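You operate a simulated robot arm through the tools that you are given. There is no shell and no other tool. Be economical: measure what you need, move in short steps, check, and stop when the job is done.

You run a simulated two-armed robot. Do the job below in one go: nothing can be reset, and whatever is moved stays where it is left.

JOB
On the top of the green bench, fold the green scarf in half.

The check looks at the end state, three seconds after you hand in, the way a careful person would. Anything else that was tipped, shoved, dropped, spilled or broken makes it a failure. Flat cloth is picked up by pressing the open fingertips on it (5 to 10 N) and closing them slowly along it; thin cloth reads only 2 to 8 mm in the jaws.

ROBOT AND FRAMES
Two 7-joint arms with two-finger parallel grippers on one trunk, on a base that drives. Base frame: it is fixed to the floor where the robot stands at the start and does not move with it; the origin is under the middle of the robot, x ahead of it, y to its left, z up; the surface under the hand at the start is at about z = 78. Units: cm, degrees, N and s.
The left shoulder is at the start at [20.2, 17.1, 105.4], the right one opposite. Places, roughly: top of the green bench [60, -120, 80]. Payload 4.4 kg a hand.
The tool frame of a hand sits at the grasp point between the pads (the TCP): z along the fingers, y along the line on which they close. The tips reach 2.3 cm beyond it. Largest opening 9.4 cm; finger width 3.8, thickness 1; the body of the gripper, 5.4 by 9.6 cm, starts 3.9 cm behind the TCP.
Orientation is that of the tool frame in the base frame, as [roll, pitch, yaw] about the fixed x, y, z axes, in that order (R = Rz(yaw) Ry(pitch) Rx(roll)). With the fingers straight down and closing along the base's y, the tool's x points along the base's -x, its y along +y and its z along -z.

CONTROLS
- The arms move only by the tool play_rows. It takes "left_targets", "right_targets" or both (then of equal length, played together; a hand with none holds still); each is one flat list of numbers, 7 for each row, row after row: the shift along the base's x, y, z in cm, then the turn, a rotation vector about the base's x, y, z in degrees, then the opening, from 0 (shut) to 1 (fully open). In form: [tx, ty, tz, rx, ry, rz, fingers, tx, ty, tz, rx, ry, rz, fingers, ...]. A call has 1 to 20 rows; each row shifts and turns the commanded pose from where the row before left it. A row lasts 0.2 s, in which the tool goes at most 5 cm and 8.6 degrees; a call with a longer step from one row to the next is refused whole, and so is a gripper value outside its range. Where a pose cannot be reached the arm comes as near as it can. A force on the tool above 40 N (or 10 N above the force at the start of the call, whichever is more), or a blocked arm, ends the call early, and 0.2 s more pass. Each finger travels about 7.2 cm/s and halts on what it meets, pressing with about 26 N; the grip force reading is that of the motor and also rises with nothing between the fingers. The clock runs only during rows and for 0.2 s after the last one: add rows that do not move to give the fingers time. The reply holds the time, the measured pose of the TCP, the force on the tool along the base axes, the opening and the grip force, in the units named above and with some noise, with the torque about the TCP (base axes, N m) and any sound that the robot's microphone picked up.
- Cameras (640 x 400 px; columns grow to the right, rows downward): "scene" is now at [30.12, -1.85, 115.18]; the picture's right is [-0.22, -0.98, 0.00], its down [-0.89, 0.20, -0.41] and it looks along [0.40, -0.09, -0.91] (base axes); focal length 214 px, centre (320, 200). "left" rides on the left gripper at [8.6, -1.6, -7.5] in its tool frame; the picture's right is [0.18, 0.98, 0.00], its down [-0.58, 0.11, -0.81] and it looks along [-0.79, 0.15, 0.59] (tool axes); focal length 243 px, centre (320, 200). "right" rides on the right gripper at [8.6, 1.6, -7.4] in its tool frame; the picture's right is [-0.18, 0.98, 0.00], its down [-0.58, -0.11, -0.81] and it looks along [-0.79, -0.15, 0.59] (tool axes); focal length 243 px, centre (320, 200). There is no depth. A picture from a camera that has moved, and an enlarged one, comes with that camera's place and axes in the base frame and with its lens. The place of the scene camera against the robot may be out by one fixed shift of up to 1.8 cm in any direction.
- grab_frame(camera): a new picture of that camera. No time passes.
- move_column(by): slides the trunk up (or, below 0, down) by that many cm; the arms and the scene camera ride with it, the base frame stays. It gives what a move gives, with no picture.
- base_move(legs): drives the robot by 1 to 6 legs, each [ahead, left, turn to the left] in cm, cm and degrees, along the robot's own axes; the way and the turn of a leg run together, so that a leg with both is an arc; at most 150 cm and 180 degrees a leg. The arms and the cameras ride along, it lands a little off, and it stops where it bumps. It gives what a move gives.
- turn_head(pan, tilt): turns the head with the scene camera to pan (to the left, within 80 degrees either way) and tilt (down, from -29 to 69), counted from straight ahead of the robot. It gives what a move gives.
- inspect(camera, box): a new picture of the part [left, top, right, bottom] of that camera's present view, enlarged. No time passes.
- close_job(): hands the job in; it is judged then, once.

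Go step by step. Nothing tells you exact positions but the pictures and the camera data: compare them with the known pose of the tool, close in by small moves and look again before you grip or let go. The budget is 120 turns and 108 pictures, counting those below and the enlarged ones. Unless the task says otherwise, let go and move clear before handing in.

The tools are called by a JSON object that holds its "name" and its "arguments". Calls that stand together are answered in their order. play_rows: Moves the arms, as the interface text tells. Its arguments: {"type":"object","properties":{"left_targets":{"type":"array"},"right_targets":{"type":"array"}},"required":[]} The other tools are called the same way: move_column (by) slides the trunk up or down; base_move (legs) drives the base; turn_head (pan, tilt) turns the head that bears the scene camera; grab_frame (camera) takes a picture; inspect (camera, box) takes an enlarged picture of a part of a camera's view; close_job () hands the job in.

At the start:

```text
time_s: 0.0
left_tool_pos: [53.48, 15.7, 99.96]
left_orientation: [180.0, 0.0, 180.0]
left_force: [0.3, -0.4, 0.5]
left_wrist_torque: [0.0, -0.01, -0.01]
left_finger_gap: 9.39
left_grip_force: 0.0
right_tool_pos: [50.65, -40.08, 92.22]
right_orientation: [-179.9, 0.1, -179.9]
right_force: [-0.7, 0.0, 0.6]
right_wrist_torque: [0.01, 0.0, 0.01]
right_finger_gap: 9.41
right_grip_force: 0.2
trunk travel left (down, up): [-7.5, 31.3]
robot x, y, heading: [0.31, 0.1, -0.0]
head pan, tilt: [-12.8, 65.8]
```

scene: 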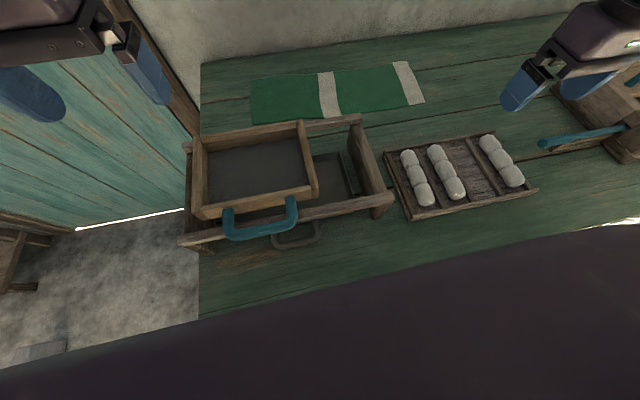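
right: 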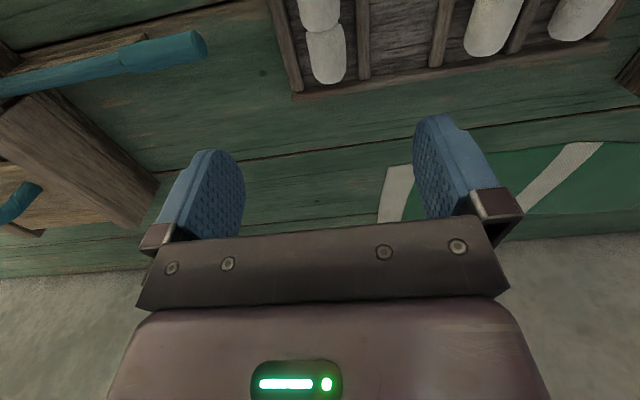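
left: 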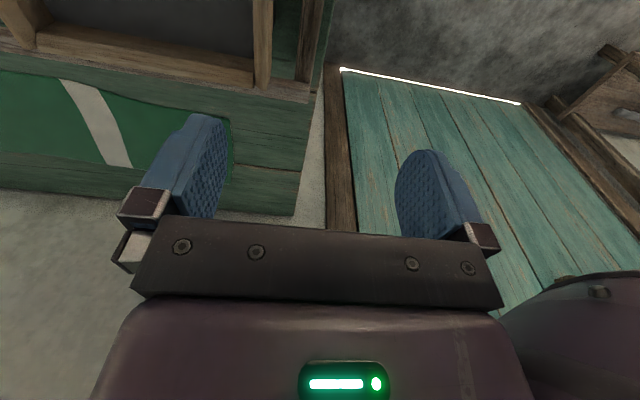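

I see a green scarf with cream bands on the table ahead, but the green bench is said to lie near [60, -120]. I'll look to the right first.

{"name": "turn_head", "arguments": {"pan": -65, "tilt": 30}}

{"name": "grab_frame", "arguments": {"camera": "scene"}}

```text
time_s: 1.2
left_tool_pos: [53.5, 15.59, 99.87]
left_orientation: [-180.0, -0.1, -180.0]
left_force: [-0.4, 0.6, -0.2]
left_wrist_torque: [0.0, 0.03, 0.01]
left_finger_gap: 9.41
left_grip_force: 0.0
right_tool_pos: [50.64, -40.0, 92.18]
right_orientation: [180.0, 0.1, 180.0]
right_force: [0.5, -0.1, 0.3]
right_wrist_torque: [-0.01, 0.02, 0.04]
right_finger_gap: 9.39
right_grip_force: 0.0
trunk travel left (down, up): [-7.5, 31.3]
robot x, y, heading: [-0.16, -0.17, 0.0]
head pan, tilt: [-65.0, 30.0]
```

```text
104 pictures are left
camera scene: at [28.13, -8.72, 120.02], right [-0.91, -0.42, 0.0], down [-0.21, 0.45, -0.87], along [0.37, -0.78, -0.5], focal length 214 px, centre (320, 200)
```

scene: 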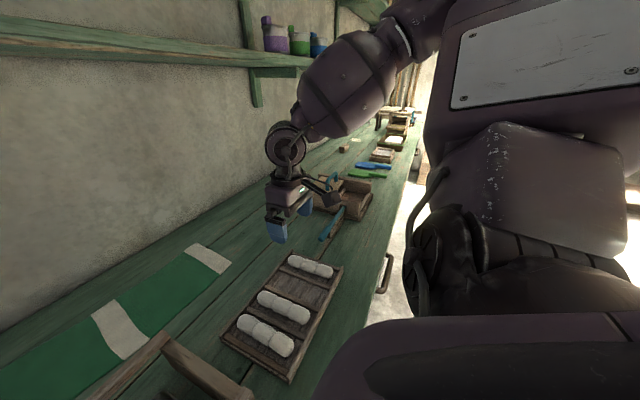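

The bench is the long one in front of me, and the scarf lies on it at its back edge, behind a drawer box. I'll aim the head straight at the scarf and measure it.

{"name": "turn_head", "arguments": {"pan": -5, "tilt": 42}}

{"name": "grab_frame", "arguments": {"camera": "scene"}}

{"name": "inspect", "arguments": {"camera": "scene", "box": [180, 120, 500, 320]}}

```text
time_s: 2.5
left_tool_pos: [53.6, 15.72, 99.84]
left_orientation: [-180.0, 0.0, -179.9]
left_force: [0.4, 0.4, 0.3]
left_wrist_torque: [-0.02, -0.05, -0.04]
left_finger_gap: 9.4
left_grip_force: 0.2
right_tool_pos: [50.79, -40.17, 92.16]
right_orientation: [180.0, 0.0, 180.0]
right_force: [0.5, 1.1, 0.3]
right_wrist_torque: [0.0, -0.02, 0.0]
right_finger_gap: 9.4
right_grip_force: 0.0
trunk travel left (down, up): [-7.5, 31.3]
robot x, y, heading: [-0.41, 0.01, -0.1]
head pan, tilt: [-5.0, 42.0]
```

```text
103 pictures are left
camera scene: at [32.63, -1.27, 118.2], right [-0.09, -1.0, 0.0], down [-0.67, 0.06, -0.74], along [0.74, -0.07, -0.67], focal length 214 px, centre (320, 200)
```

scene: 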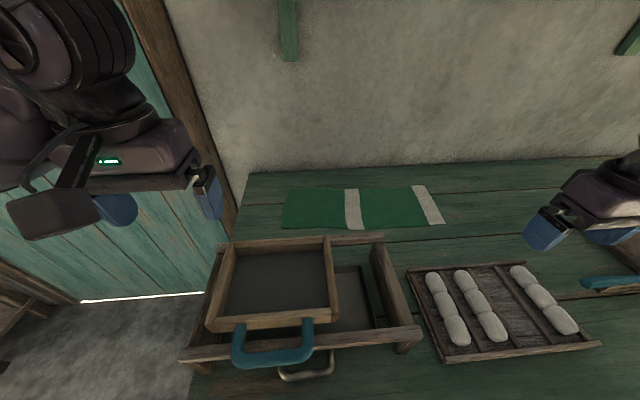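

```text
2.00 times, centred on (340, 220) of scene
camera zoom: at [32.63, -1.27, 118.2], right [-0.09, -1.0, 0.0], down [-0.67, 0.06, -0.74], along [0.74, -0.07, -0.67], focal length 429 px, centre (280, 160)
```

zoom: 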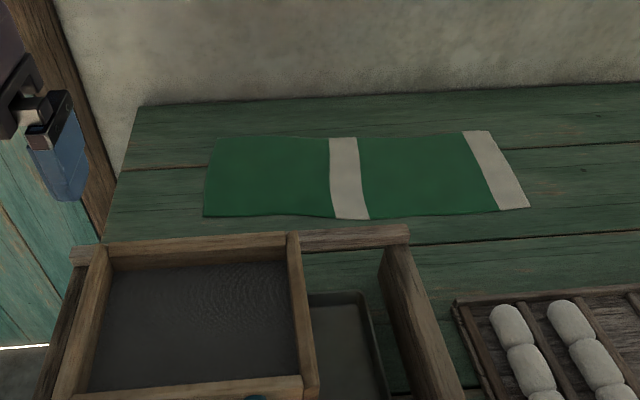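

The scarf's corners come out at about (82.7, 3.7), (67.7, 4.8), (80.7, -37.6) and (65.5, -35.7), so it is roughly 41 by 15 cm. I'll fold its free right end over the left end with the right hand, so I'm bringing that hand above the right end first.

{"name": "play_rows", "arguments": {"right_targets": [0, 0, 2, 0, 0, 0, 1, 3, 0.6, 0, 0, 0, 0, 0.9, 3, 0.6, 0, 0, 0, 0, 0.8, 3, 0.6, 0, 0, 0, 0, 0.7, 3, 0.6, 0, 0, 0, 0, 0.6, 3, 0.6, 0, 0, 0, 0, 0.5, 3, 0.6, 0, 0, 0, 0, 0.5, 3, 0.6, 0, 0, 0, 0, 0.5, 1.5, 0.6, 0, 0, 0, 0, 0.5, 0, 0, -2, 0, 0, 0, 0.5, 0, 0, -2, 0, 0, 0, 0.5, 0, 0, 0, 0, 0, 0, 0.5]}}

{"name": "grab_frame", "arguments": {"camera": "right"}}

{"name": "grab_frame", "arguments": {"camera": "scene"}}

```text
time_s: 5.1
left_tool_pos: [53.56, 15.55, 99.77]
left_orientation: [179.9, -0.1, -180.0]
left_force: [-0.7, 0.1, 0.5]
left_wrist_torque: [-0.01, -0.01, 0.01]
left_finger_gap: 9.41
left_grip_force: 0.1
right_tool_pos: [73.21, -35.22, 90.17]
right_orientation: [179.9, 0.1, -180.0]
right_force: [0.4, 0.4, 0.0]
right_wrist_torque: [-0.01, 0.01, 0.0]
right_finger_gap: 4.7
right_grip_force: 0.0
trunk travel left (down, up): [-7.5, 31.3]
robot x, y, heading: [0.04, 0.01, -0.0]
head pan, tilt: [-5.0, 42.0]
```

```text
101 pictures are left
camera right: at [64.36, -33.66, 97.71], right [0.18, 0.98, 0.0], down [0.58, -0.11, 0.81], along [0.79, -0.15, -0.59], focal length 243 px, centre (320, 200)
```

right: 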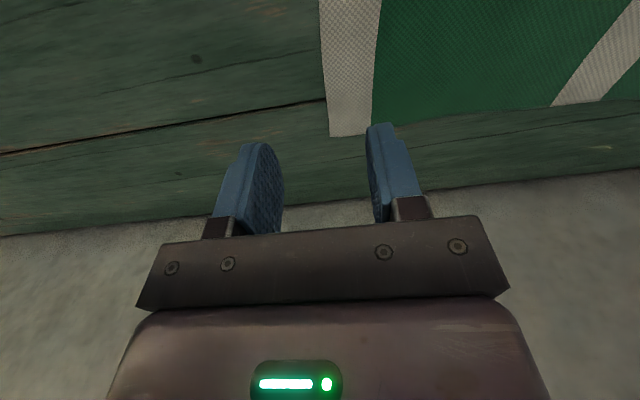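

```text
100 pictures are left
camera scene: at [32.61, -1.26, 118.21], right [-0.09, -1.0, 0.0], down [-0.67, 0.06, -0.74], along [0.74, -0.06, -0.67], focal length 214 px, centre (320, 200)
```

scene: 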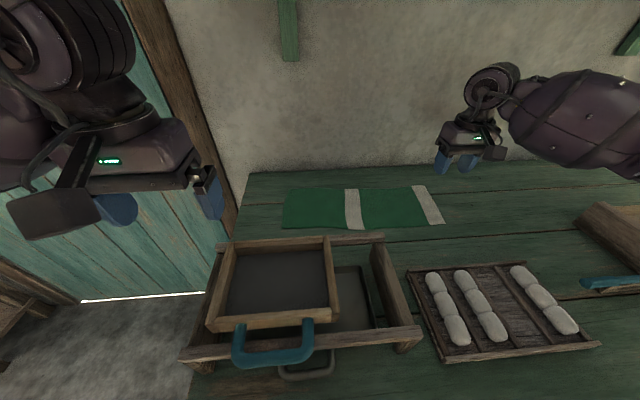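

From the wrist camera, the right edge runs from about (80.3, -35.6) to (65, -34.3), tilted around 4 degrees. I'll line the hand up just inside that edge, narrow the gap and go down near the cloth.

{"name": "play_rows", "arguments": {"right_targets": [0, 1, 0, 0, 0, -2, 0.36, 0, 1, 0, 0, 0, -2, 0.36, 0, 0.6, -2, 0, 0, 0, 0.36, 0, 0, -2, 0, 0, 0, 0.36, 0, 0, -2, 0, 0, 0, 0.36, 0, 0, -1.5, 0, 0, 0, 0.36, 0, 0, 0, 0, 0, 0, 0.36]}}

{"name": "grab_frame", "arguments": {"camera": "right"}}

{"name": "inspect", "arguments": {"camera": "scene", "box": [260, 120, 500, 270]}}

```text
time_s: 6.7
left_tool_pos: [53.54, 15.65, 99.78]
left_orientation: [179.9, 0.0, 180.0]
left_force: [0.0, 0.4, 0.0]
left_wrist_torque: [-0.02, -0.03, -0.01]
left_finger_gap: 9.41
left_grip_force: 0.1
right_tool_pos: [73.17, -32.64, 82.65]
right_orientation: [-180.0, 0.0, 176.1]
right_force: [0.2, 0.3, 0.2]
right_wrist_torque: [-0.02, -0.02, -0.01]
right_finger_gap: 3.36
right_grip_force: 0.1
trunk travel left (down, up): [-7.5, 31.3]
robot x, y, heading: [0.19, 0.15, -0.1]
head pan, tilt: [-5.0, 42.0]
```

```text
99 pictures are left
camera right: at [64.37, -30.47, 90.17], right [0.25, 0.97, 0.0], down [0.57, -0.15, 0.81], along [0.78, -0.2, -0.59], focal length 243 px, centre (320, 200)
```

right: 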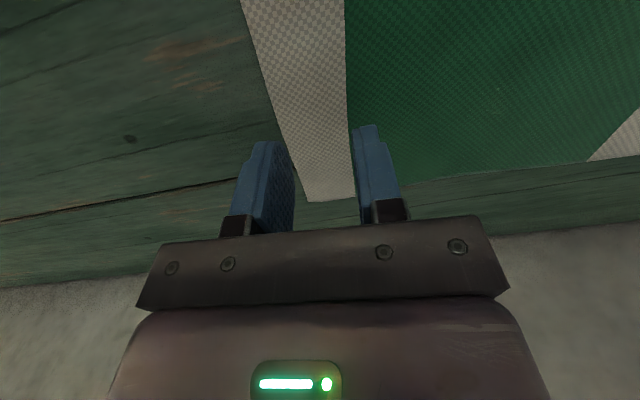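

```text
2.67 times, centred on (380, 195) of scene
camera zoom: at [32.62, -1.26, 118.21], right [-0.09, -1.0, 0.0], down [-0.67, 0.06, -0.74], along [0.74, -0.06, -0.67], focal length 572 px, centre (160, 213)
```

zoom: 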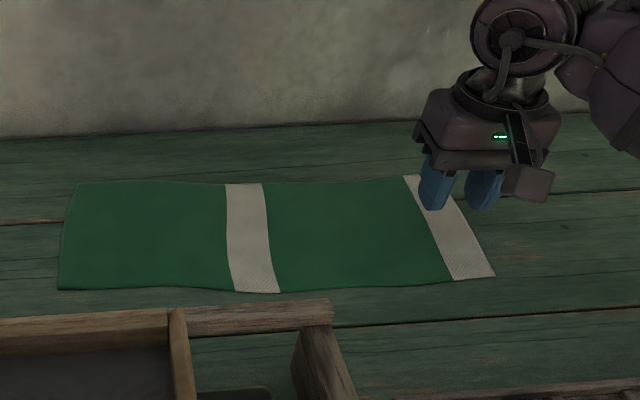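

The edge estimate holds: y is about -35.0 at the hand. I'll shift 0.3 cm inward and press down in small steps.

{"name": "play_rows", "arguments": {"right_targets": [0, 0.3, -0.8, 0, 0, 0, 0.36, 0, 0, -0.6, 0, 0, 0, 0.36, 0, 0, -0.3, 0, 0, 0, 0.36, 0, 0, -0.2, 0, 0, 0, 0.36, 0, 0, 0, 0, 0, 0, 0.36]}}

```text
time_s: 7.9
left_tool_pos: [53.47, 15.59, 99.81]
left_orientation: [180.0, -0.1, -179.9]
left_force: [-0.2, 0.8, 1.0]
left_wrist_torque: [-0.01, 0.01, 0.0]
left_finger_gap: 9.42
left_grip_force: 0.0
right_tool_pos: [73.13, -32.27, 80.89]
right_orientation: [179.9, 0.0, 176.0]
right_force: [-0.2, 0.5, -1.2]
right_wrist_torque: [-0.02, -0.01, 0.02]
right_finger_gap: 3.38
right_grip_force: 0.0
trunk travel left (down, up): [-7.5, 31.3]
robot x, y, heading: [0.01, -0.04, 0.1]
head pan, tilt: [-5.0, 42.0]
```

No contact yet; going on down in small steps.

{"name": "play_rows", "arguments": {"right_targets": [0, 0, -0.25, 0, 0, 0, 0.36, 0, 0, -0.15, 0, 0, 0, 0.36, 0, 0, 0, 0, 0, 0, 0.36]}}

```text
time_s: 8.7
left_tool_pos: [53.55, 15.75, 99.84]
left_orientation: [180.0, 0.0, -179.9]
left_force: [-0.5, 1.0, -1.0]
left_wrist_torque: [-0.05, 0.0, 0.02]
left_finger_gap: 9.41
left_grip_force: 0.0
right_tool_pos: [73.17, -32.14, 80.44]
right_orientation: [-179.9, 0.0, 175.9]
right_force: [0.5, -0.3, 1.8]
right_wrist_torque: [-0.02, -0.02, 0.0]
right_finger_gap: 3.37
right_grip_force: 0.1
trunk travel left (down, up): [-7.5, 31.3]
robot x, y, heading: [0.31, 0.19, -0.0]
head pan, tilt: [-5.0, 42.0]
```

{"name": "play_rows", "arguments": {"right_targets": [0, 0, -0.15, 0, 0, 0, 0.36, 0, 0, 0, 0, 0, 0, 0.36]}}

```text
time_s: 9.3
left_tool_pos: [53.44, 15.65, 99.76]
left_orientation: [-179.9, 0.0, -180.0]
left_force: [0.2, 0.1, 0.1]
left_wrist_torque: [0.0, 0.01, -0.03]
left_finger_gap: 9.41
left_grip_force: 0.1
right_tool_pos: [73.13, -32.14, 80.5]
right_orientation: [-180.0, 0.1, 176.0]
right_force: [1.3, 0.0, 6.1]
right_wrist_torque: [-0.18, -0.02, 0.05]
right_finger_gap: 3.39
right_grip_force: 0.0
trunk travel left (down, up): [-7.5, 31.3]
robot x, y, heading: [-0.11, 0.29, 0.3]
head pan, tilt: [-5.0, 42.0]
```

The tips press on the cloth with about 6 N. I'm closing slowly along it.

{"name": "play_rows", "arguments": {"right_targets": [0, 0, -0.05, 0, 0, 0, 0.34, 0, 0, 0, 0, 0, 0, 0.32, 0, 0, 0, 0, 0, 0, 0.3, 0, 0, 0, 0, 0, 0, 0.28, 0, 0, 0, 0, 0, 0, 0.26, 0, 0, 0, 0, 0, 0, 0.24, 0, 0, 0, 0, 0, 0, 0.22, 0, 0, 0, 0, 0, 0, 0.2, 0, 0, 0, 0, 0, 0, 0.18, 0, 0, 0, 0, 0, 0, 0.16, 0, 0, 0, 0, 0, 0, 0.14, 0, 0, 0, 0, 0, 0, 0.12, 0, 0, 0, 0, 0, 0, 0.1, 0, 0, 0, 0, 0, 0, 0.08, 0, 0, 0, 0, 0, 0, 0.06, 0, 0, 0, 0, 0, 0, 0.04, 0, 0, 0, 0, 0, 0, 0.02, 0, 0, 0, 0, 0, 0, 0, 0, 0, 0, 0, 0, 0, 0, 0, 0, 0, 0, 0, 0, 0]}}

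{"name": "grab_frame", "arguments": {"camera": "right"}}

{"name": "inspect", "arguments": {"camera": "scene", "box": [260, 120, 500, 270]}}

```text
time_s: 13.5
left_tool_pos: [53.42, 15.72, 99.82]
left_orientation: [-180.0, 0.0, 179.9]
left_force: [-0.1, 0.3, 0.0]
left_wrist_torque: [0.01, 0.02, 0.0]
left_finger_gap: 9.39
left_grip_force: 0.0
right_tool_pos: [73.0, -32.27, 80.48]
right_orientation: [180.0, 0.1, 176.1]
right_force: [-0.4, 0.2, 22.4]
right_wrist_torque: [-0.03, 0.12, 0.05]
right_finger_gap: 0.0
right_grip_force: 26.5
trunk travel left (down, up): [-7.5, 31.3]
robot x, y, heading: [0.2, -0.19, -0.1]
head pan, tilt: [-5.0, 42.0]
```

```text
97 pictures are left
camera right: at [64.26, -30.04, 88.0], right [0.25, 0.97, 0.0], down [0.57, -0.15, 0.81], along [0.78, -0.2, -0.59], focal length 243 px, centre (320, 200)
```

right: 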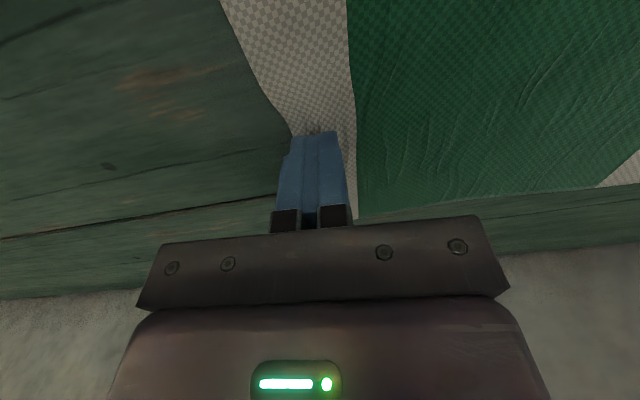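

```text
2.67 times, centred on (380, 195) of scene
camera zoom: at [32.46, -1.18, 118.27], right [-0.09, -1.0, 0.0], down [-0.67, 0.06, -0.74], along [0.74, -0.07, -0.67], focal length 572 px, centre (160, 213)
```

zoom: 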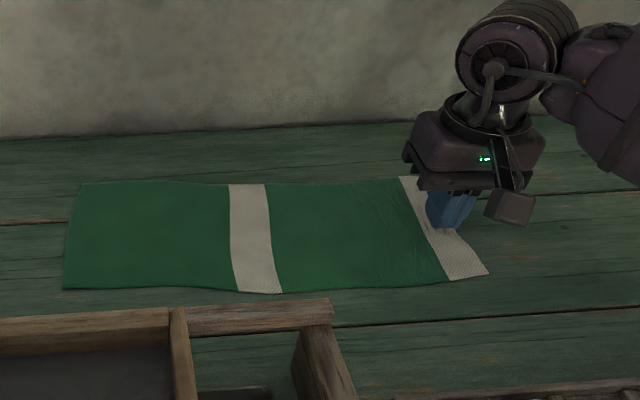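

The gap reads 0.0, so the cloth has probably slipped out under the tips. I'll raise the hand slightly to check.

{"name": "play_rows", "arguments": {"right_targets": [0, 0, 0.6, 0, 0, 0, 0, 0, 0, 1, 0, 0, 0, 0, 0, 0, 1, 0, 0, 0, 0, 0, 0, 0, 0, 0, 0, 0]}}

{"name": "grab_frame", "arguments": {"camera": "right"}}

{"name": "inspect", "arguments": {"camera": "scene", "box": [260, 120, 500, 270]}}

```text
time_s: 14.5
left_tool_pos: [53.49, 15.77, 99.66]
left_orientation: [-180.0, 0.0, -179.9]
left_force: [-0.5, -0.6, 0.2]
left_wrist_torque: [0.02, 0.0, 0.0]
left_finger_gap: 9.39
left_grip_force: 0.0
right_tool_pos: [73.23, -32.24, 82.53]
right_orientation: [179.9, -0.1, 176.1]
right_force: [1.7, 0.1, 0.6]
right_wrist_torque: [0.01, 0.0, 0.0]
right_finger_gap: 0.0
right_grip_force: 25.7
trunk travel left (down, up): [-7.5, 31.3]
robot x, y, heading: [-0.22, 0.19, -0.1]
head pan, tilt: [-5.0, 42.0]
```

```text
95 pictures are left
camera right: at [64.45, -30.14, 90.2], right [0.25, 0.97, 0.0], down [0.57, -0.15, 0.81], along [0.78, -0.2, -0.59], focal length 243 px, centre (320, 200)
```

right: 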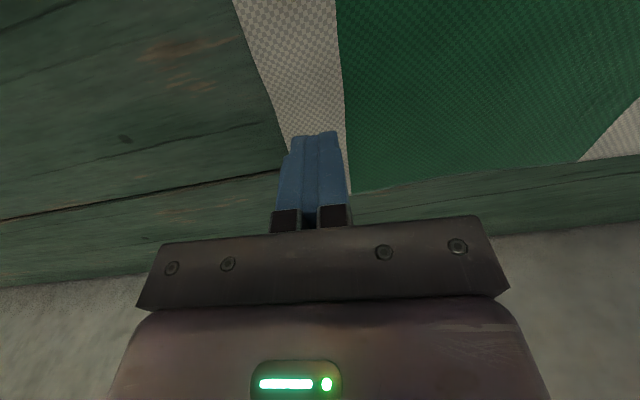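

```text
2.67 times, centred on (380, 195) of scene
camera zoom: at [32.65, -1.26, 118.19], right [-0.09, -1.0, 0.0], down [-0.67, 0.06, -0.74], along [0.74, -0.06, -0.67], focal length 572 px, centre (160, 213)
```

zoom: 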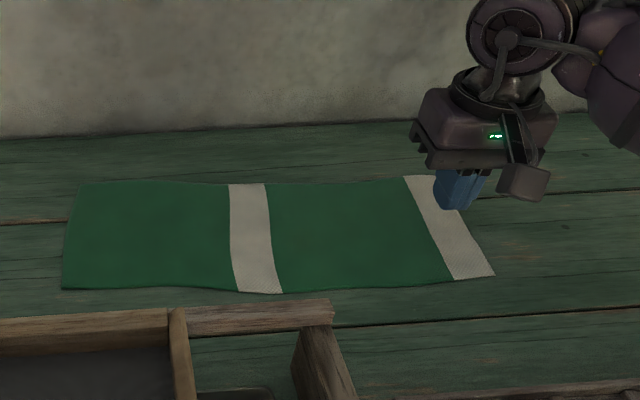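

The cloth lies flat again and was not caught. I'll try again about 1 cm further in, with a wider start gap and a close eye on the pressing force.

{"name": "play_rows", "arguments": {"right_targets": [0, 0.5, 0, 0, 0, 0, 0.3, 0, 0.6, 0, 0, 0, 0, 0.5, 0, 0, 0, 0, 0, 0, 0.5, 0, 0, -0.9, 0, 0, 0, 0.5, 0, 0, -0.7, 0, 0, 0, 0.5, 0, 0, -0.35, 0, 0, 0, 0.5, 0, 0, -0.1, 0, 0, 0, 0.5, 0, 0, 0, 0, 0, 0, 0.5]}}

```text
time_s: 16.3
left_tool_pos: [53.58, 15.64, 99.79]
left_orientation: [-180.0, 0.0, -180.0]
left_force: [-0.1, 0.3, 0.1]
left_wrist_torque: [-0.01, 0.04, -0.02]
left_finger_gap: 9.39
left_grip_force: 0.1
right_tool_pos: [73.26, -31.3, 80.81]
right_orientation: [180.0, 0.0, 176.0]
right_force: [-0.3, -0.4, -0.2]
right_wrist_torque: [0.0, -0.01, 0.0]
right_finger_gap: 4.71
right_grip_force: 0.0
trunk travel left (down, up): [-7.5, 31.3]
robot x, y, heading: [0.13, 0.42, -0.1]
head pan, tilt: [-5.0, 42.0]
```

{"name": "play_rows", "arguments": {"right_targets": [0, 0, -0.3, 0, 0, 0, 0.5, 0, 0, -0.2, 0, 0, 0, 0.5, 0, 0, 0, 0, 0, 0, 0.5]}}

```text
time_s: 17.1
left_tool_pos: [53.52, 15.69, 99.75]
left_orientation: [179.9, 0.1, 180.0]
left_force: [0.2, 0.3, 0.2]
left_wrist_torque: [-0.01, 0.0, -0.02]
left_finger_gap: 9.39
left_grip_force: 0.1
right_tool_pos: [73.16, -31.15, 80.35]
right_orientation: [180.0, 0.1, 176.0]
right_force: [-2.1, 0.1, 8.7]
right_wrist_torque: [-0.23, 0.05, -0.03]
right_finger_gap: 4.73
right_grip_force: 0.1
trunk travel left (down, up): [-7.5, 31.3]
robot x, y, heading: [-0.04, 0.04, -0.1]
head pan, tilt: [-5.0, 42.0]
```

8.7 N now. I'll close partway and check the force and the cloth.

{"name": "play_rows", "arguments": {"right_targets": [0, 0, 0, 0, 0, 0, 0.48, 0, 0, 0, 0, 0, 0, 0.46, 0, 0, 0, 0, 0, 0, 0.44, 0, 0, 0, 0, 0, 0, 0.42, 0, 0, 0, 0, 0, 0, 0.4, 0, 0, 0, 0, 0, 0, 0.38, 0, 0, 0, 0, 0, 0, 0.36, 0, 0, 0, 0, 0, 0, 0.34]}}

{"name": "grab_frame", "arguments": {"camera": "right"}}

```text
time_s: 18.9
left_tool_pos: [53.46, 15.83, 99.84]
left_orientation: [179.9, 0.1, -179.9]
left_force: [-0.2, -0.4, -1.0]
left_wrist_torque: [0.0, 0.01, -0.04]
left_finger_gap: 9.41
left_grip_force: 0.1
right_tool_pos: [73.15, -31.16, 80.52]
right_orientation: [-179.9, 0.1, 176.0]
right_force: [0.2, -0.6, 15.9]
right_wrist_torque: [-0.26, 0.04, 0.04]
right_finger_gap: 3.24
right_grip_force: 0.6
trunk travel left (down, up): [-7.5, 31.3]
robot x, y, heading: [0.12, -0.18, -0.3]
head pan, tilt: [-5.0, 42.0]
```

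```text
93 pictures are left
camera right: at [64.38, -29.03, 88.0], right [0.25, 0.97, 0.0], down [0.57, -0.15, 0.81], along [0.78, -0.2, -0.59], focal length 243 px, centre (320, 200)
```

right: 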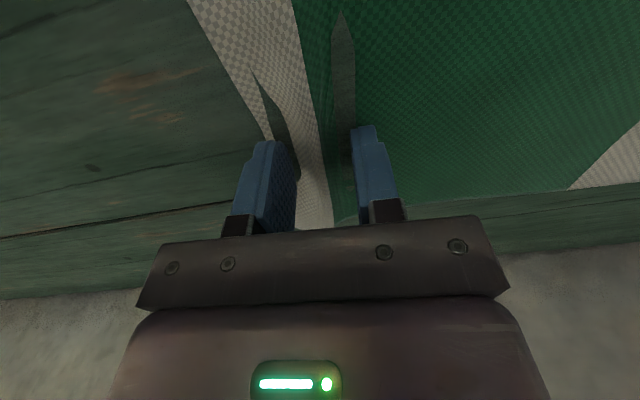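

The cloth is gathering between the fingers, but the force has crept up to 16 N. I'll ease up a little while closing further.

{"name": "play_rows", "arguments": {"right_targets": [0, 0, 0.1, 0, 0, 0, 0.32, 0, 0, 0, 0, 0, 0, 0.3, 0, 0, 0.02, 0, 0, 0, 0.28, 0, 0, 0.02, 0, 0, 0, 0.26, 0, 0, 0.02, 0, 0, 0, 0.24, 0, 0, 0.02, 0, 0, 0, 0.22]}}

{"name": "grab_frame", "arguments": {"camera": "right"}}

```text
time_s: 20.3
left_tool_pos: [53.54, 15.6, 99.79]
left_orientation: [179.9, 0.0, -179.9]
left_force: [0.1, 0.3, -0.9]
left_wrist_torque: [-0.02, 0.0, 0.0]
left_finger_gap: 9.38
left_grip_force: 0.1
right_tool_pos: [73.11, -31.15, 80.5]
right_orientation: [-180.0, 0.0, 176.0]
right_force: [0.4, 0.7, 7.6]
right_wrist_torque: [-0.11, -0.01, -0.01]
right_finger_gap: 2.03
right_grip_force: 0.1
trunk travel left (down, up): [-7.5, 31.3]
robot x, y, heading: [0.05, 0.02, 0.1]
head pan, tilt: [-5.0, 42.0]
```

```text
92 pictures are left
camera right: at [64.42, -29.06, 88.03], right [0.25, 0.97, 0.0], down [0.57, -0.15, 0.81], along [0.78, -0.2, -0.59], focal length 243 px, centre (320, 200)
```

right: 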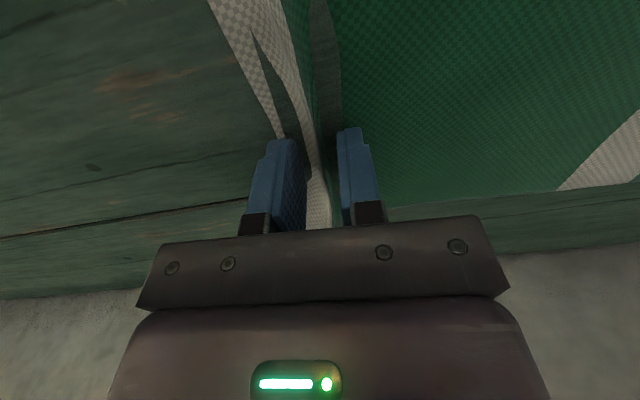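

The ridge is forming well at 7.6 N, so I'll keep closing.

{"name": "play_rows", "arguments": {"right_targets": [0, 0, 0.0, 0, 0, 0, 0.2, 0, 0, 0.02, 0, 0, 0, 0.18, 0, 0, 0.02, 0, 0, 0, 0.16, 0, 0, 0.02, 0, 0, 0, 0.14, 0, 0, 0.02, 0, 0, 0, 0.12, 0, 0, 0.02, 0, 0, 0, 0.1, 0, 0, 0.02, 0, 0, 0, 0.08, 0, 0, 0.02, 0, 0, 0, 0.06, 0, 0, 0.02, 0, 0, 0, 0.04, 0, 0, 0.0, 0, 0, 0, 0.02, 0, 0, 0.0, 0, 0, 0, 0, 0, 0, 0, 0, 0, 0, 0]}}

{"name": "grab_frame", "arguments": {"camera": "right"}}

```text
time_s: 22.9
left_tool_pos: [53.54, 15.59, 99.79]
left_orientation: [180.0, -0.1, -180.0]
left_force: [0.5, 0.4, 0.1]
left_wrist_torque: [0.02, 0.0, 0.02]
left_finger_gap: 9.4
left_grip_force: 0.1
right_tool_pos: [73.23, -31.26, 80.66]
right_orientation: [180.0, 0.0, 176.0]
right_force: [-0.2, -0.2, -1.0]
right_wrist_torque: [-0.02, 0.0, -0.02]
right_finger_gap: 0.23
right_grip_force: 26.0
trunk travel left (down, up): [-7.5, 31.3]
robot x, y, heading: [-0.06, 0.1, 0.1]
head pan, tilt: [-5.0, 42.0]
```

```text
91 pictures are left
camera right: at [64.48, -29.16, 88.21], right [0.25, 0.97, 0.0], down [0.57, -0.15, 0.81], along [0.78, -0.2, -0.59], focal length 243 px, centre (320, 200)
```

right: 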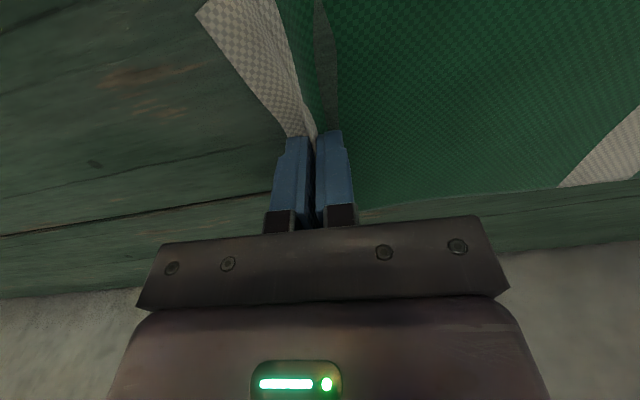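

The gap reads 0.23 cm with 26 N, so the cloth is gripped. I'll lift it along the start of an arc and move the left hand up and back out of the way.

{"name": "play_rows", "arguments": {"right_targets": [0, 0, 1.5, 0, 0, 0, 0, 0, 0.2, 1.5, 0, 0, 0, 0, 0.05, 0.4, 1.5, 0, 0, 0, 0, 0.05, 0.5, 1.5, 0, 0, 0, 0, 0, 0, 0, 0, 0, 0, 0, 0, 0, 0, 0, 0, 0, 0], "left_targets": [-1.5, 0, 2.5, 0, 0, 0, 1, -1.5, 0, 2.5, 0, 0, 0, 1, -1.5, 0, 2.5, 0, 0, 0, 1, -1.5, 0, 2.5, 0, 0, 0, 1, -1.5, 0, 2.5, 0, 0, 0, 1, 0, 0, 0, 0, 0, 0, 1]}}

{"name": "grab_frame", "arguments": {"camera": "scene"}}

{"name": "grab_frame", "arguments": {"camera": "right"}}

```text
time_s: 24.3
left_tool_pos: [46.12, 15.66, 112.15]
left_orientation: [180.0, -0.1, -180.0]
left_force: [-0.4, -0.1, -0.1]
left_wrist_torque: [-0.03, 0.0, -0.01]
left_finger_gap: 9.39
left_grip_force: 0.1
right_tool_pos: [73.24, -30.13, 86.57]
right_orientation: [180.0, -0.1, 175.9]
right_force: [-0.4, 0.0, 0.5]
right_wrist_torque: [0.01, 0.0, 0.03]
right_finger_gap: 0.26
right_grip_force: 25.7
trunk travel left (down, up): [-7.5, 31.3]
robot x, y, heading: [-0.08, -0.07, -0.3]
head pan, tilt: [-5.0, 42.0]
```

```text
90 pictures are left
camera scene: at [32.68, -1.25, 118.17], right [-0.09, -1.0, 0.0], down [-0.67, 0.06, -0.74], along [0.74, -0.06, -0.67], focal length 214 px, centre (320, 200)
```

scene: 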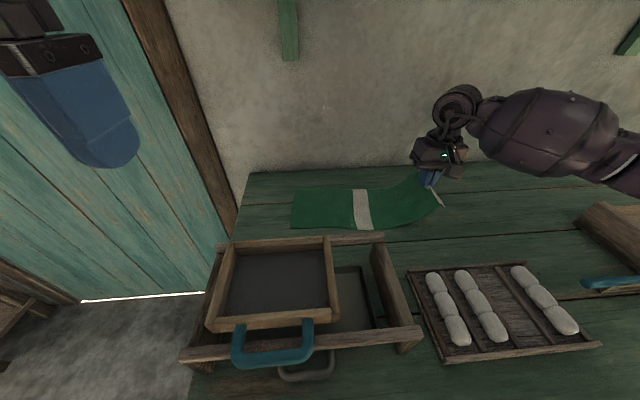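

```text
89 pictures are left
camera right: at [64.58, -28.06, 94.15], right [0.25, 0.97, 0.0], down [0.57, -0.15, 0.81], along [0.78, -0.2, -0.59], focal length 243 px, centre (320, 200)
```

right: 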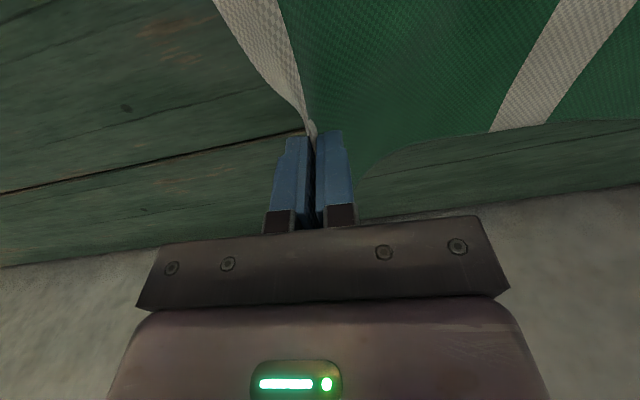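

The cloth holds, and the scarf slid about 1 cm to the right while lifting. I'll carry the end inward on a lower, tighter arc to above the middle and look again.

{"name": "play_rows", "arguments": {"right_targets": [0.1, 1.6, 0.3, 0, 0, 0, 0, 0.1, 1.6, 0.3, 0, 0, 0, 0, 0.1, 1.6, 0.4, 0, 0, 0, 0, 0.1, 1.6, 0.5, 0, 0, 0, 0, 0.1, 1.6, 0.5, 0, 0, 0, 0, 0.1, 1.6, 0.5, 0, 0, 0, 0, 0.1, 1.6, 0.5, -3, 0, 0, 0, 0.1, 1.6, 0.5, -3, 0, 0, 0, 0.1, 1.6, 0.5, -3, 0, 0, 0, 0, 0, 0, 0, 0, 0, 0]}}

{"name": "grab_frame", "arguments": {"camera": "scene"}}

{"name": "grab_frame", "arguments": {"camera": "right"}}

```text
time_s: 26.5
left_tool_pos: [46.1, 15.55, 112.28]
left_orientation: [-180.0, 0.0, 179.9]
left_force: [0.9, -0.3, -0.6]
left_wrist_torque: [-0.01, -0.01, 0.0]
left_finger_gap: 9.41
left_grip_force: 0.1
right_tool_pos: [74.31, -15.78, 90.54]
right_orientation: [-171.1, 0.6, 175.9]
right_force: [-0.1, 0.0, 0.0]
right_wrist_torque: [0.0, 0.01, 0.0]
right_finger_gap: 0.2
right_grip_force: 26.3
trunk travel left (down, up): [-7.5, 31.3]
robot x, y, heading: [0.11, -0.08, -0.1]
head pan, tilt: [-5.0, 42.0]
```

```text
88 pictures are left
camera scene: at [32.63, -1.28, 118.2], right [-0.09, -1.0, 0.0], down [-0.67, 0.06, -0.74], along [0.74, -0.06, -0.67], focal length 214 px, centre (320, 200)
```

scene: 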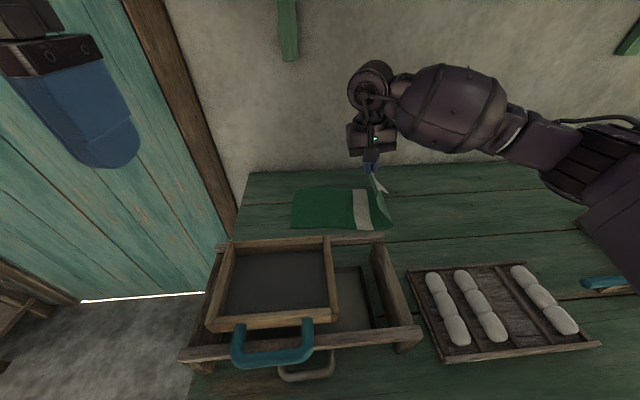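

```text
87 pictures are left
camera right: at [65.54, -12.53, 97.68], right [0.25, 0.96, -0.15], down [0.57, -0.02, 0.82], along [0.78, -0.29, -0.55], focal length 243 px, centre (320, 200)
```

right: 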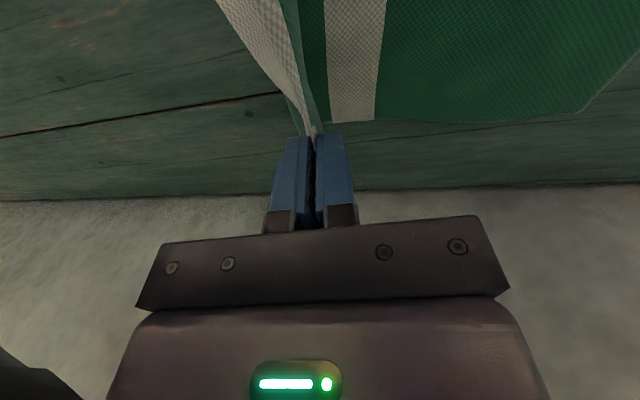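

The fold is forming nicely. The left end is now near y ≈ 3, so the ridge should land at about y = -0.8. I'll carry it on while tilting the hand to help the flap turn over.

{"name": "play_rows", "arguments": {"right_targets": [0.1, 1.7, 0.2, -3, 0, 0, 0, 0.1, 1.7, 0.2, -3, 0, 0, 0, 0.1, 1.7, 0.0, -3, 0, 0, 0, 0.1, 1.7, -0.2, -3, 0, 0, 0, 0.1, 1.7, -0.4, -3, 0, 0, 0, 0.1, 1.7, -0.4, -3, 0, 0, 0, 0, 1.7, -0.4, -3, 0, 0, 0, 0, 1.7, -0.6, -3, 0, 0, 0, 0, 1.5, -0.8, -3, 0, 0, 0, 0, 1.0, -0.8, -3, 0, 0, 0, 0, 0, 0, 0, 0, 0, 0]}}

{"name": "grab_frame", "arguments": {"camera": "scene"}}

{"name": "grab_frame", "arguments": {"camera": "right"}}

```text
time_s: 28.9
left_tool_pos: [46.09, 15.68, 112.29]
left_orientation: [-179.9, 0.1, -180.0]
left_force: [0.4, 0.2, -0.2]
left_wrist_torque: [-0.03, 0.03, 0.0]
left_finger_gap: 9.42
left_grip_force: 0.1
right_tool_pos: [74.71, 0.4, 87.55]
right_orientation: [-141.0, 2.5, 176.9]
right_force: [0.8, 0.1, 0.1]
right_wrist_torque: [0.02, -0.01, 0.03]
right_finger_gap: 0.22
right_grip_force: 26.0
trunk travel left (down, up): [-7.5, 31.3]
robot x, y, heading: [-0.12, -0.05, 0.2]
head pan, tilt: [-5.0, 42.0]
```

```text
86 pictures are left
camera scene: at [32.63, -1.28, 118.2], right [-0.09, -1.0, 0.0], down [-0.67, 0.06, -0.74], along [0.74, -0.06, -0.67], focal length 214 px, centre (320, 200)
```

scene: 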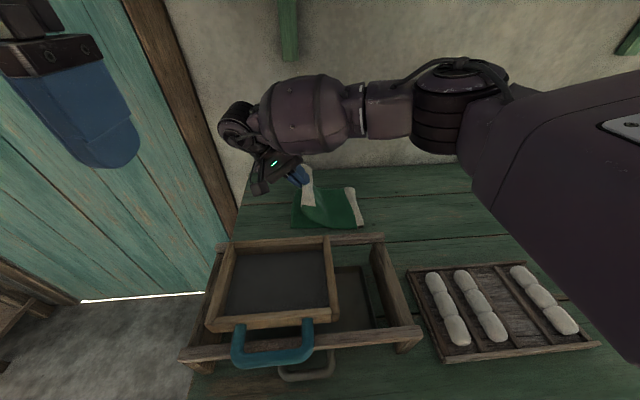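

```text
85 pictures are left
camera right: at [65.92, 6.77, 92.0], right [0.25, 0.75, -0.61], down [0.57, 0.39, 0.72], along [0.78, -0.53, -0.33], focal length 243 px, centre (320, 200)
```

right: 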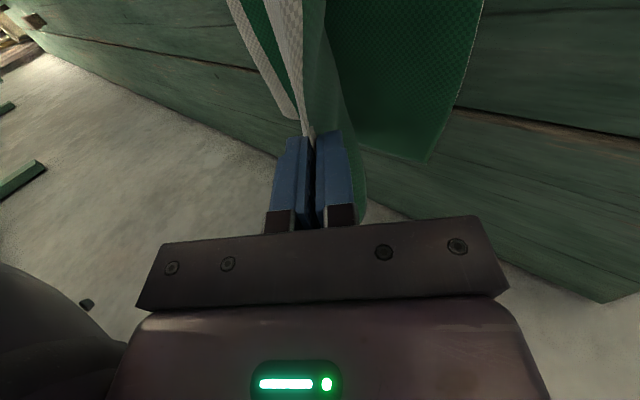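

{"name": "inspect", "arguments": {"camera": "scene", "box": [230, 140, 390, 240]}}

```text
4.00 times, centred on (310, 190) of scene
camera zoom: at [32.63, -1.28, 118.2], right [-0.09, -1.0, 0.0], down [-0.67, 0.06, -0.74], along [0.74, -0.06, -0.67], focal length 858 px, centre (360, 240)
```

zoom: 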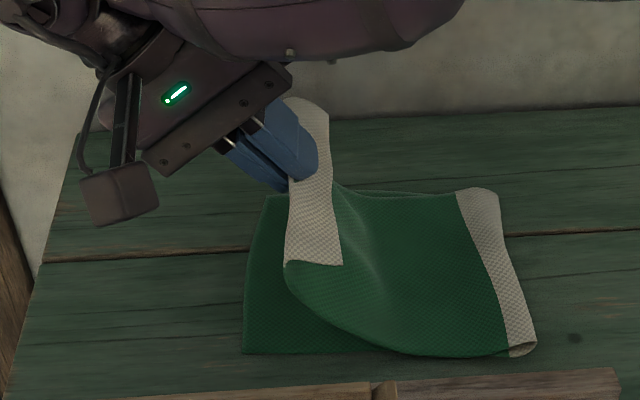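

The fold looks good, except that the cream end flap hangs back over the right side of the pinch. I'll tilt the hand further so the flap tends to fall toward the left, and look.

{"name": "play_rows", "arguments": {"right_targets": [0, 0.4, 0.5, -5, 0, 0, 0, 0, 0.4, 0.5, -5, 0, 0, 0, 0, 0.4, 0.5, -5, 0, 0, 0, 0, 0.4, 0.5, -5, 0, 0, 0, 0, 0.2, 0.3, -5, 0, 0, 0, 0, 0.2, 0.3, -5, 0, 0, 0, 0, 0, 0, 0, 0, 0, 0]}}

{"name": "inspect", "arguments": {"camera": "scene", "box": [190, 100, 390, 225]}}

```text
time_s: 30.5
left_tool_pos: [46.14, 15.62, 112.15]
left_orientation: [179.9, 0.0, -179.9]
left_force: [-0.2, -0.2, 0.2]
left_wrist_torque: [0.02, 0.01, 0.02]
left_finger_gap: 9.43
left_grip_force: 0.0
right_tool_pos: [75.76, 1.69, 91.58]
right_orientation: [-112.1, 4.8, 177.3]
right_force: [-0.5, -0.4, 0.1]
right_wrist_torque: [0.06, -0.02, 0.0]
right_finger_gap: 0.26
right_grip_force: 26.2
trunk travel left (down, up): [-7.5, 31.3]
robot x, y, heading: [-0.02, -0.11, -0.0]
head pan, tilt: [-5.0, 42.0]
```

```text
3.20 times, centred on (290, 162) of scene
camera zoom: at [32.68, -1.24, 118.17], right [-0.09, -1.0, 0.0], down [-0.67, 0.06, -0.74], along [0.74, -0.06, -0.67], focal length 686 px, centre (416, 320)
```

zoom: 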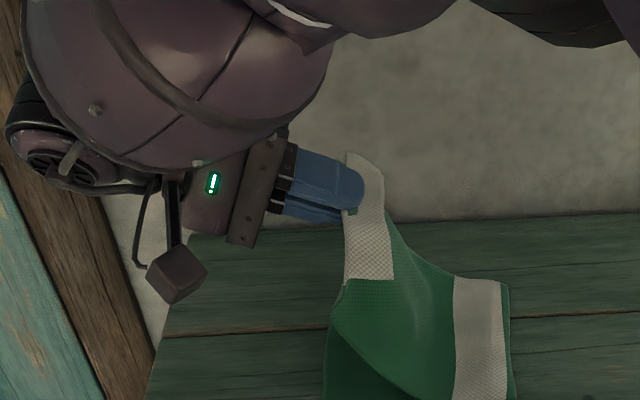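

The hand is near its reach limit here and the flap still hangs straight down. I'll lay the fold down as it is, with the ridge at about y = -1, and turn the flap over afterwards with a fingertip sweep.

{"name": "play_rows", "arguments": {"right_targets": [0, -0.4, -0.8, 5, 0, 0, 0, 0, -0.4, -0.8, 5, 0, 0, 0, 0, -0.4, -0.9, 5, 0, 0, 0, 0, -0.4, -1, 5, 0, 0, 0, 0, -0.4, -1, 5, 0, 0, 0, 0, -0.4, -1, 5, 0, 0, 0, 0, -0.4, -1, 5, 0, 0, 0, 0, -0.4, -1, 5, 0, 0, 0, 0, 0, -0.6, 0, 0, 0, 0, 0, 0, 0, 0, 0, 0, 0]}}

{"name": "inspect", "arguments": {"camera": "scene", "box": [230, 140, 390, 240]}}

{"name": "grab_frame", "arguments": {"camera": "right"}}

```text
time_s: 32.7
left_tool_pos: [46.18, 15.73, 112.19]
left_orientation: [-180.0, 0.0, -180.0]
left_force: [0.6, 0.2, 0.2]
left_wrist_torque: [0.01, 0.02, 0.01]
left_finger_gap: 9.39
left_grip_force: 0.1
right_tool_pos: [74.86, -0.89, 81.81]
right_orientation: [-151.1, 2.0, 176.4]
right_force: [0.0, 0.2, 0.8]
right_wrist_torque: [-0.03, 0.0, 0.0]
right_finger_gap: 0.25
right_grip_force: 25.8
trunk travel left (down, up): [-7.5, 31.3]
robot x, y, heading: [0.1, 0.28, -0.1]
head pan, tilt: [-5.0, 42.0]
```

```text
4.00 times, centred on (310, 190) of scene
camera zoom: at [32.62, -1.26, 118.21], right [-0.09, -1.0, 0.0], down [-0.67, 0.06, -0.74], along [0.74, -0.06, -0.67], focal length 858 px, centre (360, 240)
```

zoom: 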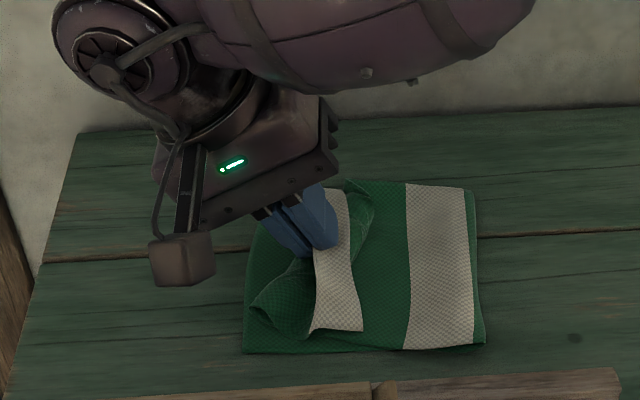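

```text
81 pictures are left
camera right: at [66.05, 4.63, 87.49], right [0.25, 0.85, -0.47], down [0.57, 0.26, 0.78], along [0.78, -0.47, -0.42], focal length 243 px, centre (320, 200)
```

right: 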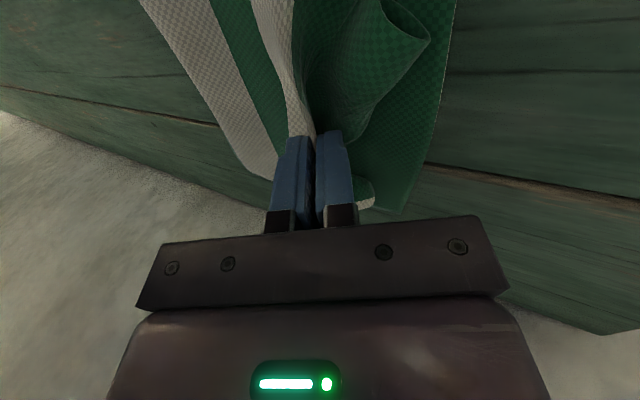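

The tilt pulled the fold line too far left: only about 15 cm of the scarf lies below and 25 cm above. I'll unfold it along the reverse path, lay the end back flat and regrip closer to the edge, with the jaws turned.

{"name": "play_rows", "arguments": {"right_targets": [0, 0, 1.5, 2, 0, 0, 0, 0, -1, 1.5, 3, 0, 0, 0, 0, -1.5, 1.2, 3, 0, 0, 0, 0, -1.8, 0.8, 3, 0, 0, 0, 0, -1.8, 0.6, 3, 0, 0, 0, 0, -1.8, 0.4, 3, 0, 0, 0, 0, -1.8, 0.2, 3, 0, 0, 0, 0, -1.8, 0, 3, 0, 0, 0, -0.1, -1.8, 0, 3, 0, 0, 0, -0.1, -1.8, 0, 3, 0, 0, 0, -0.1, -1.8, -0.2, 0, 0, 0, 0, -0.1, -1.8, -0.4, 0, 0, 0, 0, -0.1, -1.8, -0.5, 0, 0, 0, 0, -0.1, -1.8, -0.6, 0, 0, 0, 0, -0.1, -1.8, -0.7, 0, 0, 0, 0, -0.1, -1.8, -0.8, 0, 0, 0, 0, -0.1, -1.8, -0.9, 0, 0, 0, 0, -0.1, -1.8, -0.8, 0, 0, 0, 0, -0.1, -1.8, -0.7, 0, 0, 0, 0, 0, 0, 0, 0, 0, 0, 0]}}

{"name": "grab_frame", "arguments": {"camera": "scene"}}

```text
time_s: 36.9
left_tool_pos: [46.12, 15.69, 112.22]
left_orientation: [-179.9, 0.0, -180.0]
left_force: [-0.4, 0.1, -0.6]
left_wrist_torque: [-0.01, 0.03, 0.01]
left_finger_gap: 9.43
left_grip_force: 0.1
right_tool_pos: [73.6, -32.16, 82.51]
right_orientation: [-180.0, 0.0, 176.1]
right_force: [-0.1, 0.1, -0.4]
right_wrist_torque: [-0.06, 0.03, 0.02]
right_finger_gap: 0.23
right_grip_force: 26.1
trunk travel left (down, up): [-7.5, 31.3]
robot x, y, heading: [0.3, 0.33, 0.2]
head pan, tilt: [-5.0, 42.0]
```

```text
80 pictures are left
camera scene: at [32.63, -1.25, 118.2], right [-0.09, -1.0, 0.0], down [-0.67, 0.06, -0.74], along [0.74, -0.06, -0.67], focal length 214 px, centre (320, 200)
```

scene: 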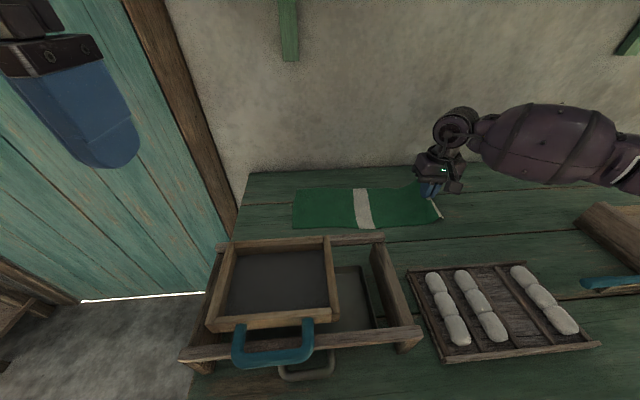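

The scarf is back to flat. I'll lower, release and rise to look.

{"name": "play_rows", "arguments": {"right_targets": [0, -0.5, -0.7, 0, 0, 0, 0, 0, -0.4, -0.7, 0, 0, 0, 0, 0, 0, 0, 0, 0, 0, 0.1, 0, 0, 0, 0, 0, 0, 0.2, 0, 0, 0.5, 0, 0, 0, 0.35, 0, 0, 1.5, 0, 0, 0, 0.5, 0, 0, 2.5, 0, 0, 0, 0.5, 0, 0, 3, 0, 0, 0, 0.5, 0, 0, 3, 0, 0, 0, 0.5, 0, 0, 0, 0, 0, 0, 0.5]}}

{"name": "inspect", "arguments": {"camera": "scene", "box": [260, 120, 500, 270]}}

{"name": "grab_frame", "arguments": {"camera": "right"}}

```text
time_s: 39.1
left_tool_pos: [46.07, 15.71, 112.18]
left_orientation: [-179.9, 0.1, 179.9]
left_force: [-0.5, 1.1, 0.8]
left_wrist_torque: [0.02, 0.01, 0.01]
left_finger_gap: 9.41
left_grip_force: 0.0
right_tool_pos: [73.77, -33.09, 91.72]
right_orientation: [-180.0, 0.1, 176.0]
right_force: [-0.7, 0.0, 0.1]
right_wrist_torque: [0.03, -0.01, -0.04]
right_finger_gap: 4.71
right_grip_force: 0.0
trunk travel left (down, up): [-7.5, 31.3]
robot x, y, heading: [0.16, -0.01, -0.1]
head pan, tilt: [-5.0, 42.0]
```

```text
2.67 times, centred on (380, 195) of scene
camera zoom: at [32.66, -1.27, 118.18], right [-0.09, -1.0, 0.0], down [-0.67, 0.06, -0.74], along [0.74, -0.06, -0.67], focal length 572 px, centre (160, 213)
```

zoom: 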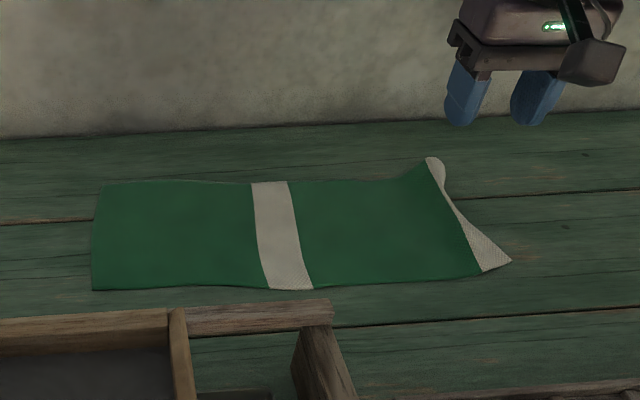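

```text
78 pictures are left
camera right: at [65.08, -30.99, 99.25], right [0.25, 0.97, 0.0], down [0.57, -0.15, 0.81], along [0.78, -0.2, -0.59], focal length 243 px, centre (320, 200)
```

right: 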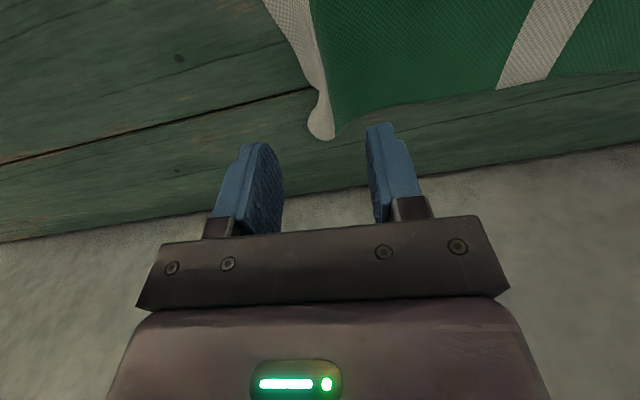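

The far part of the end is still standing in a crease. I'll wait a moment and see whether it settles.

{"name": "play_rows", "arguments": {"right_targets": [0, 0, 0.5, 0, 0, 0, 0.5, 0, 0, 0, 0, 0, 0, 0.5, 0, 0, 0, 0, 0, 0, 0.5, 0, 0, 0, 0, 0, 0, 0.5, 0, 0, 0, 0, 0, 0, 0.5, 0, 0, 0, 0, 0, 0, 0.5]}}

{"name": "inspect", "arguments": {"camera": "scene", "box": [380, 150, 476, 210]}}

{"name": "inspect", "arguments": {"camera": "right", "box": [200, 0, 440, 150]}}

```text
time_s: 40.5
left_tool_pos: [46.1, 15.63, 112.27]
left_orientation: [180.0, 0.0, 180.0]
left_force: [0.5, 0.0, -0.4]
left_wrist_torque: [-0.02, 0.02, -0.01]
left_finger_gap: 9.38
left_grip_force: 0.0
right_tool_pos: [73.76, -33.05, 92.18]
right_orientation: [-180.0, 0.0, 175.9]
right_force: [0.4, -0.7, 0.0]
right_wrist_torque: [-0.03, -0.03, 0.01]
right_finger_gap: 4.73
right_grip_force: 0.1
trunk travel left (down, up): [-7.5, 31.3]
robot x, y, heading: [0.13, -0.39, -0.2]
head pan, tilt: [-5.0, 42.0]
```

```text
6.67 times, centred on (428, 180) of scene
camera zoom: at [32.63, -1.26, 118.2], right [-0.09, -1.0, 0.0], down [-0.67, 0.06, -0.74], along [0.74, -0.06, -0.67], focal length 1430 px, centre (-400, 333)
```

zoom: 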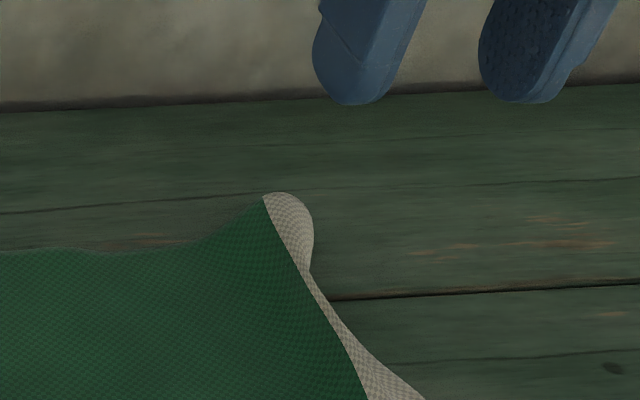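

```text
2.67 times, centred on (320, 75) of right
camera zoom: at [65.03, -30.92, 99.72], right [0.25, 0.97, 0.0], down [0.57, -0.15, 0.81], along [0.78, -0.2, -0.59], focal length 647 px, centre (320, 533)
```

zoom: 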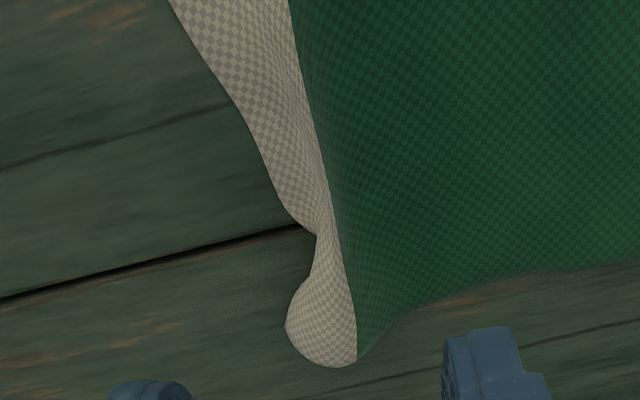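

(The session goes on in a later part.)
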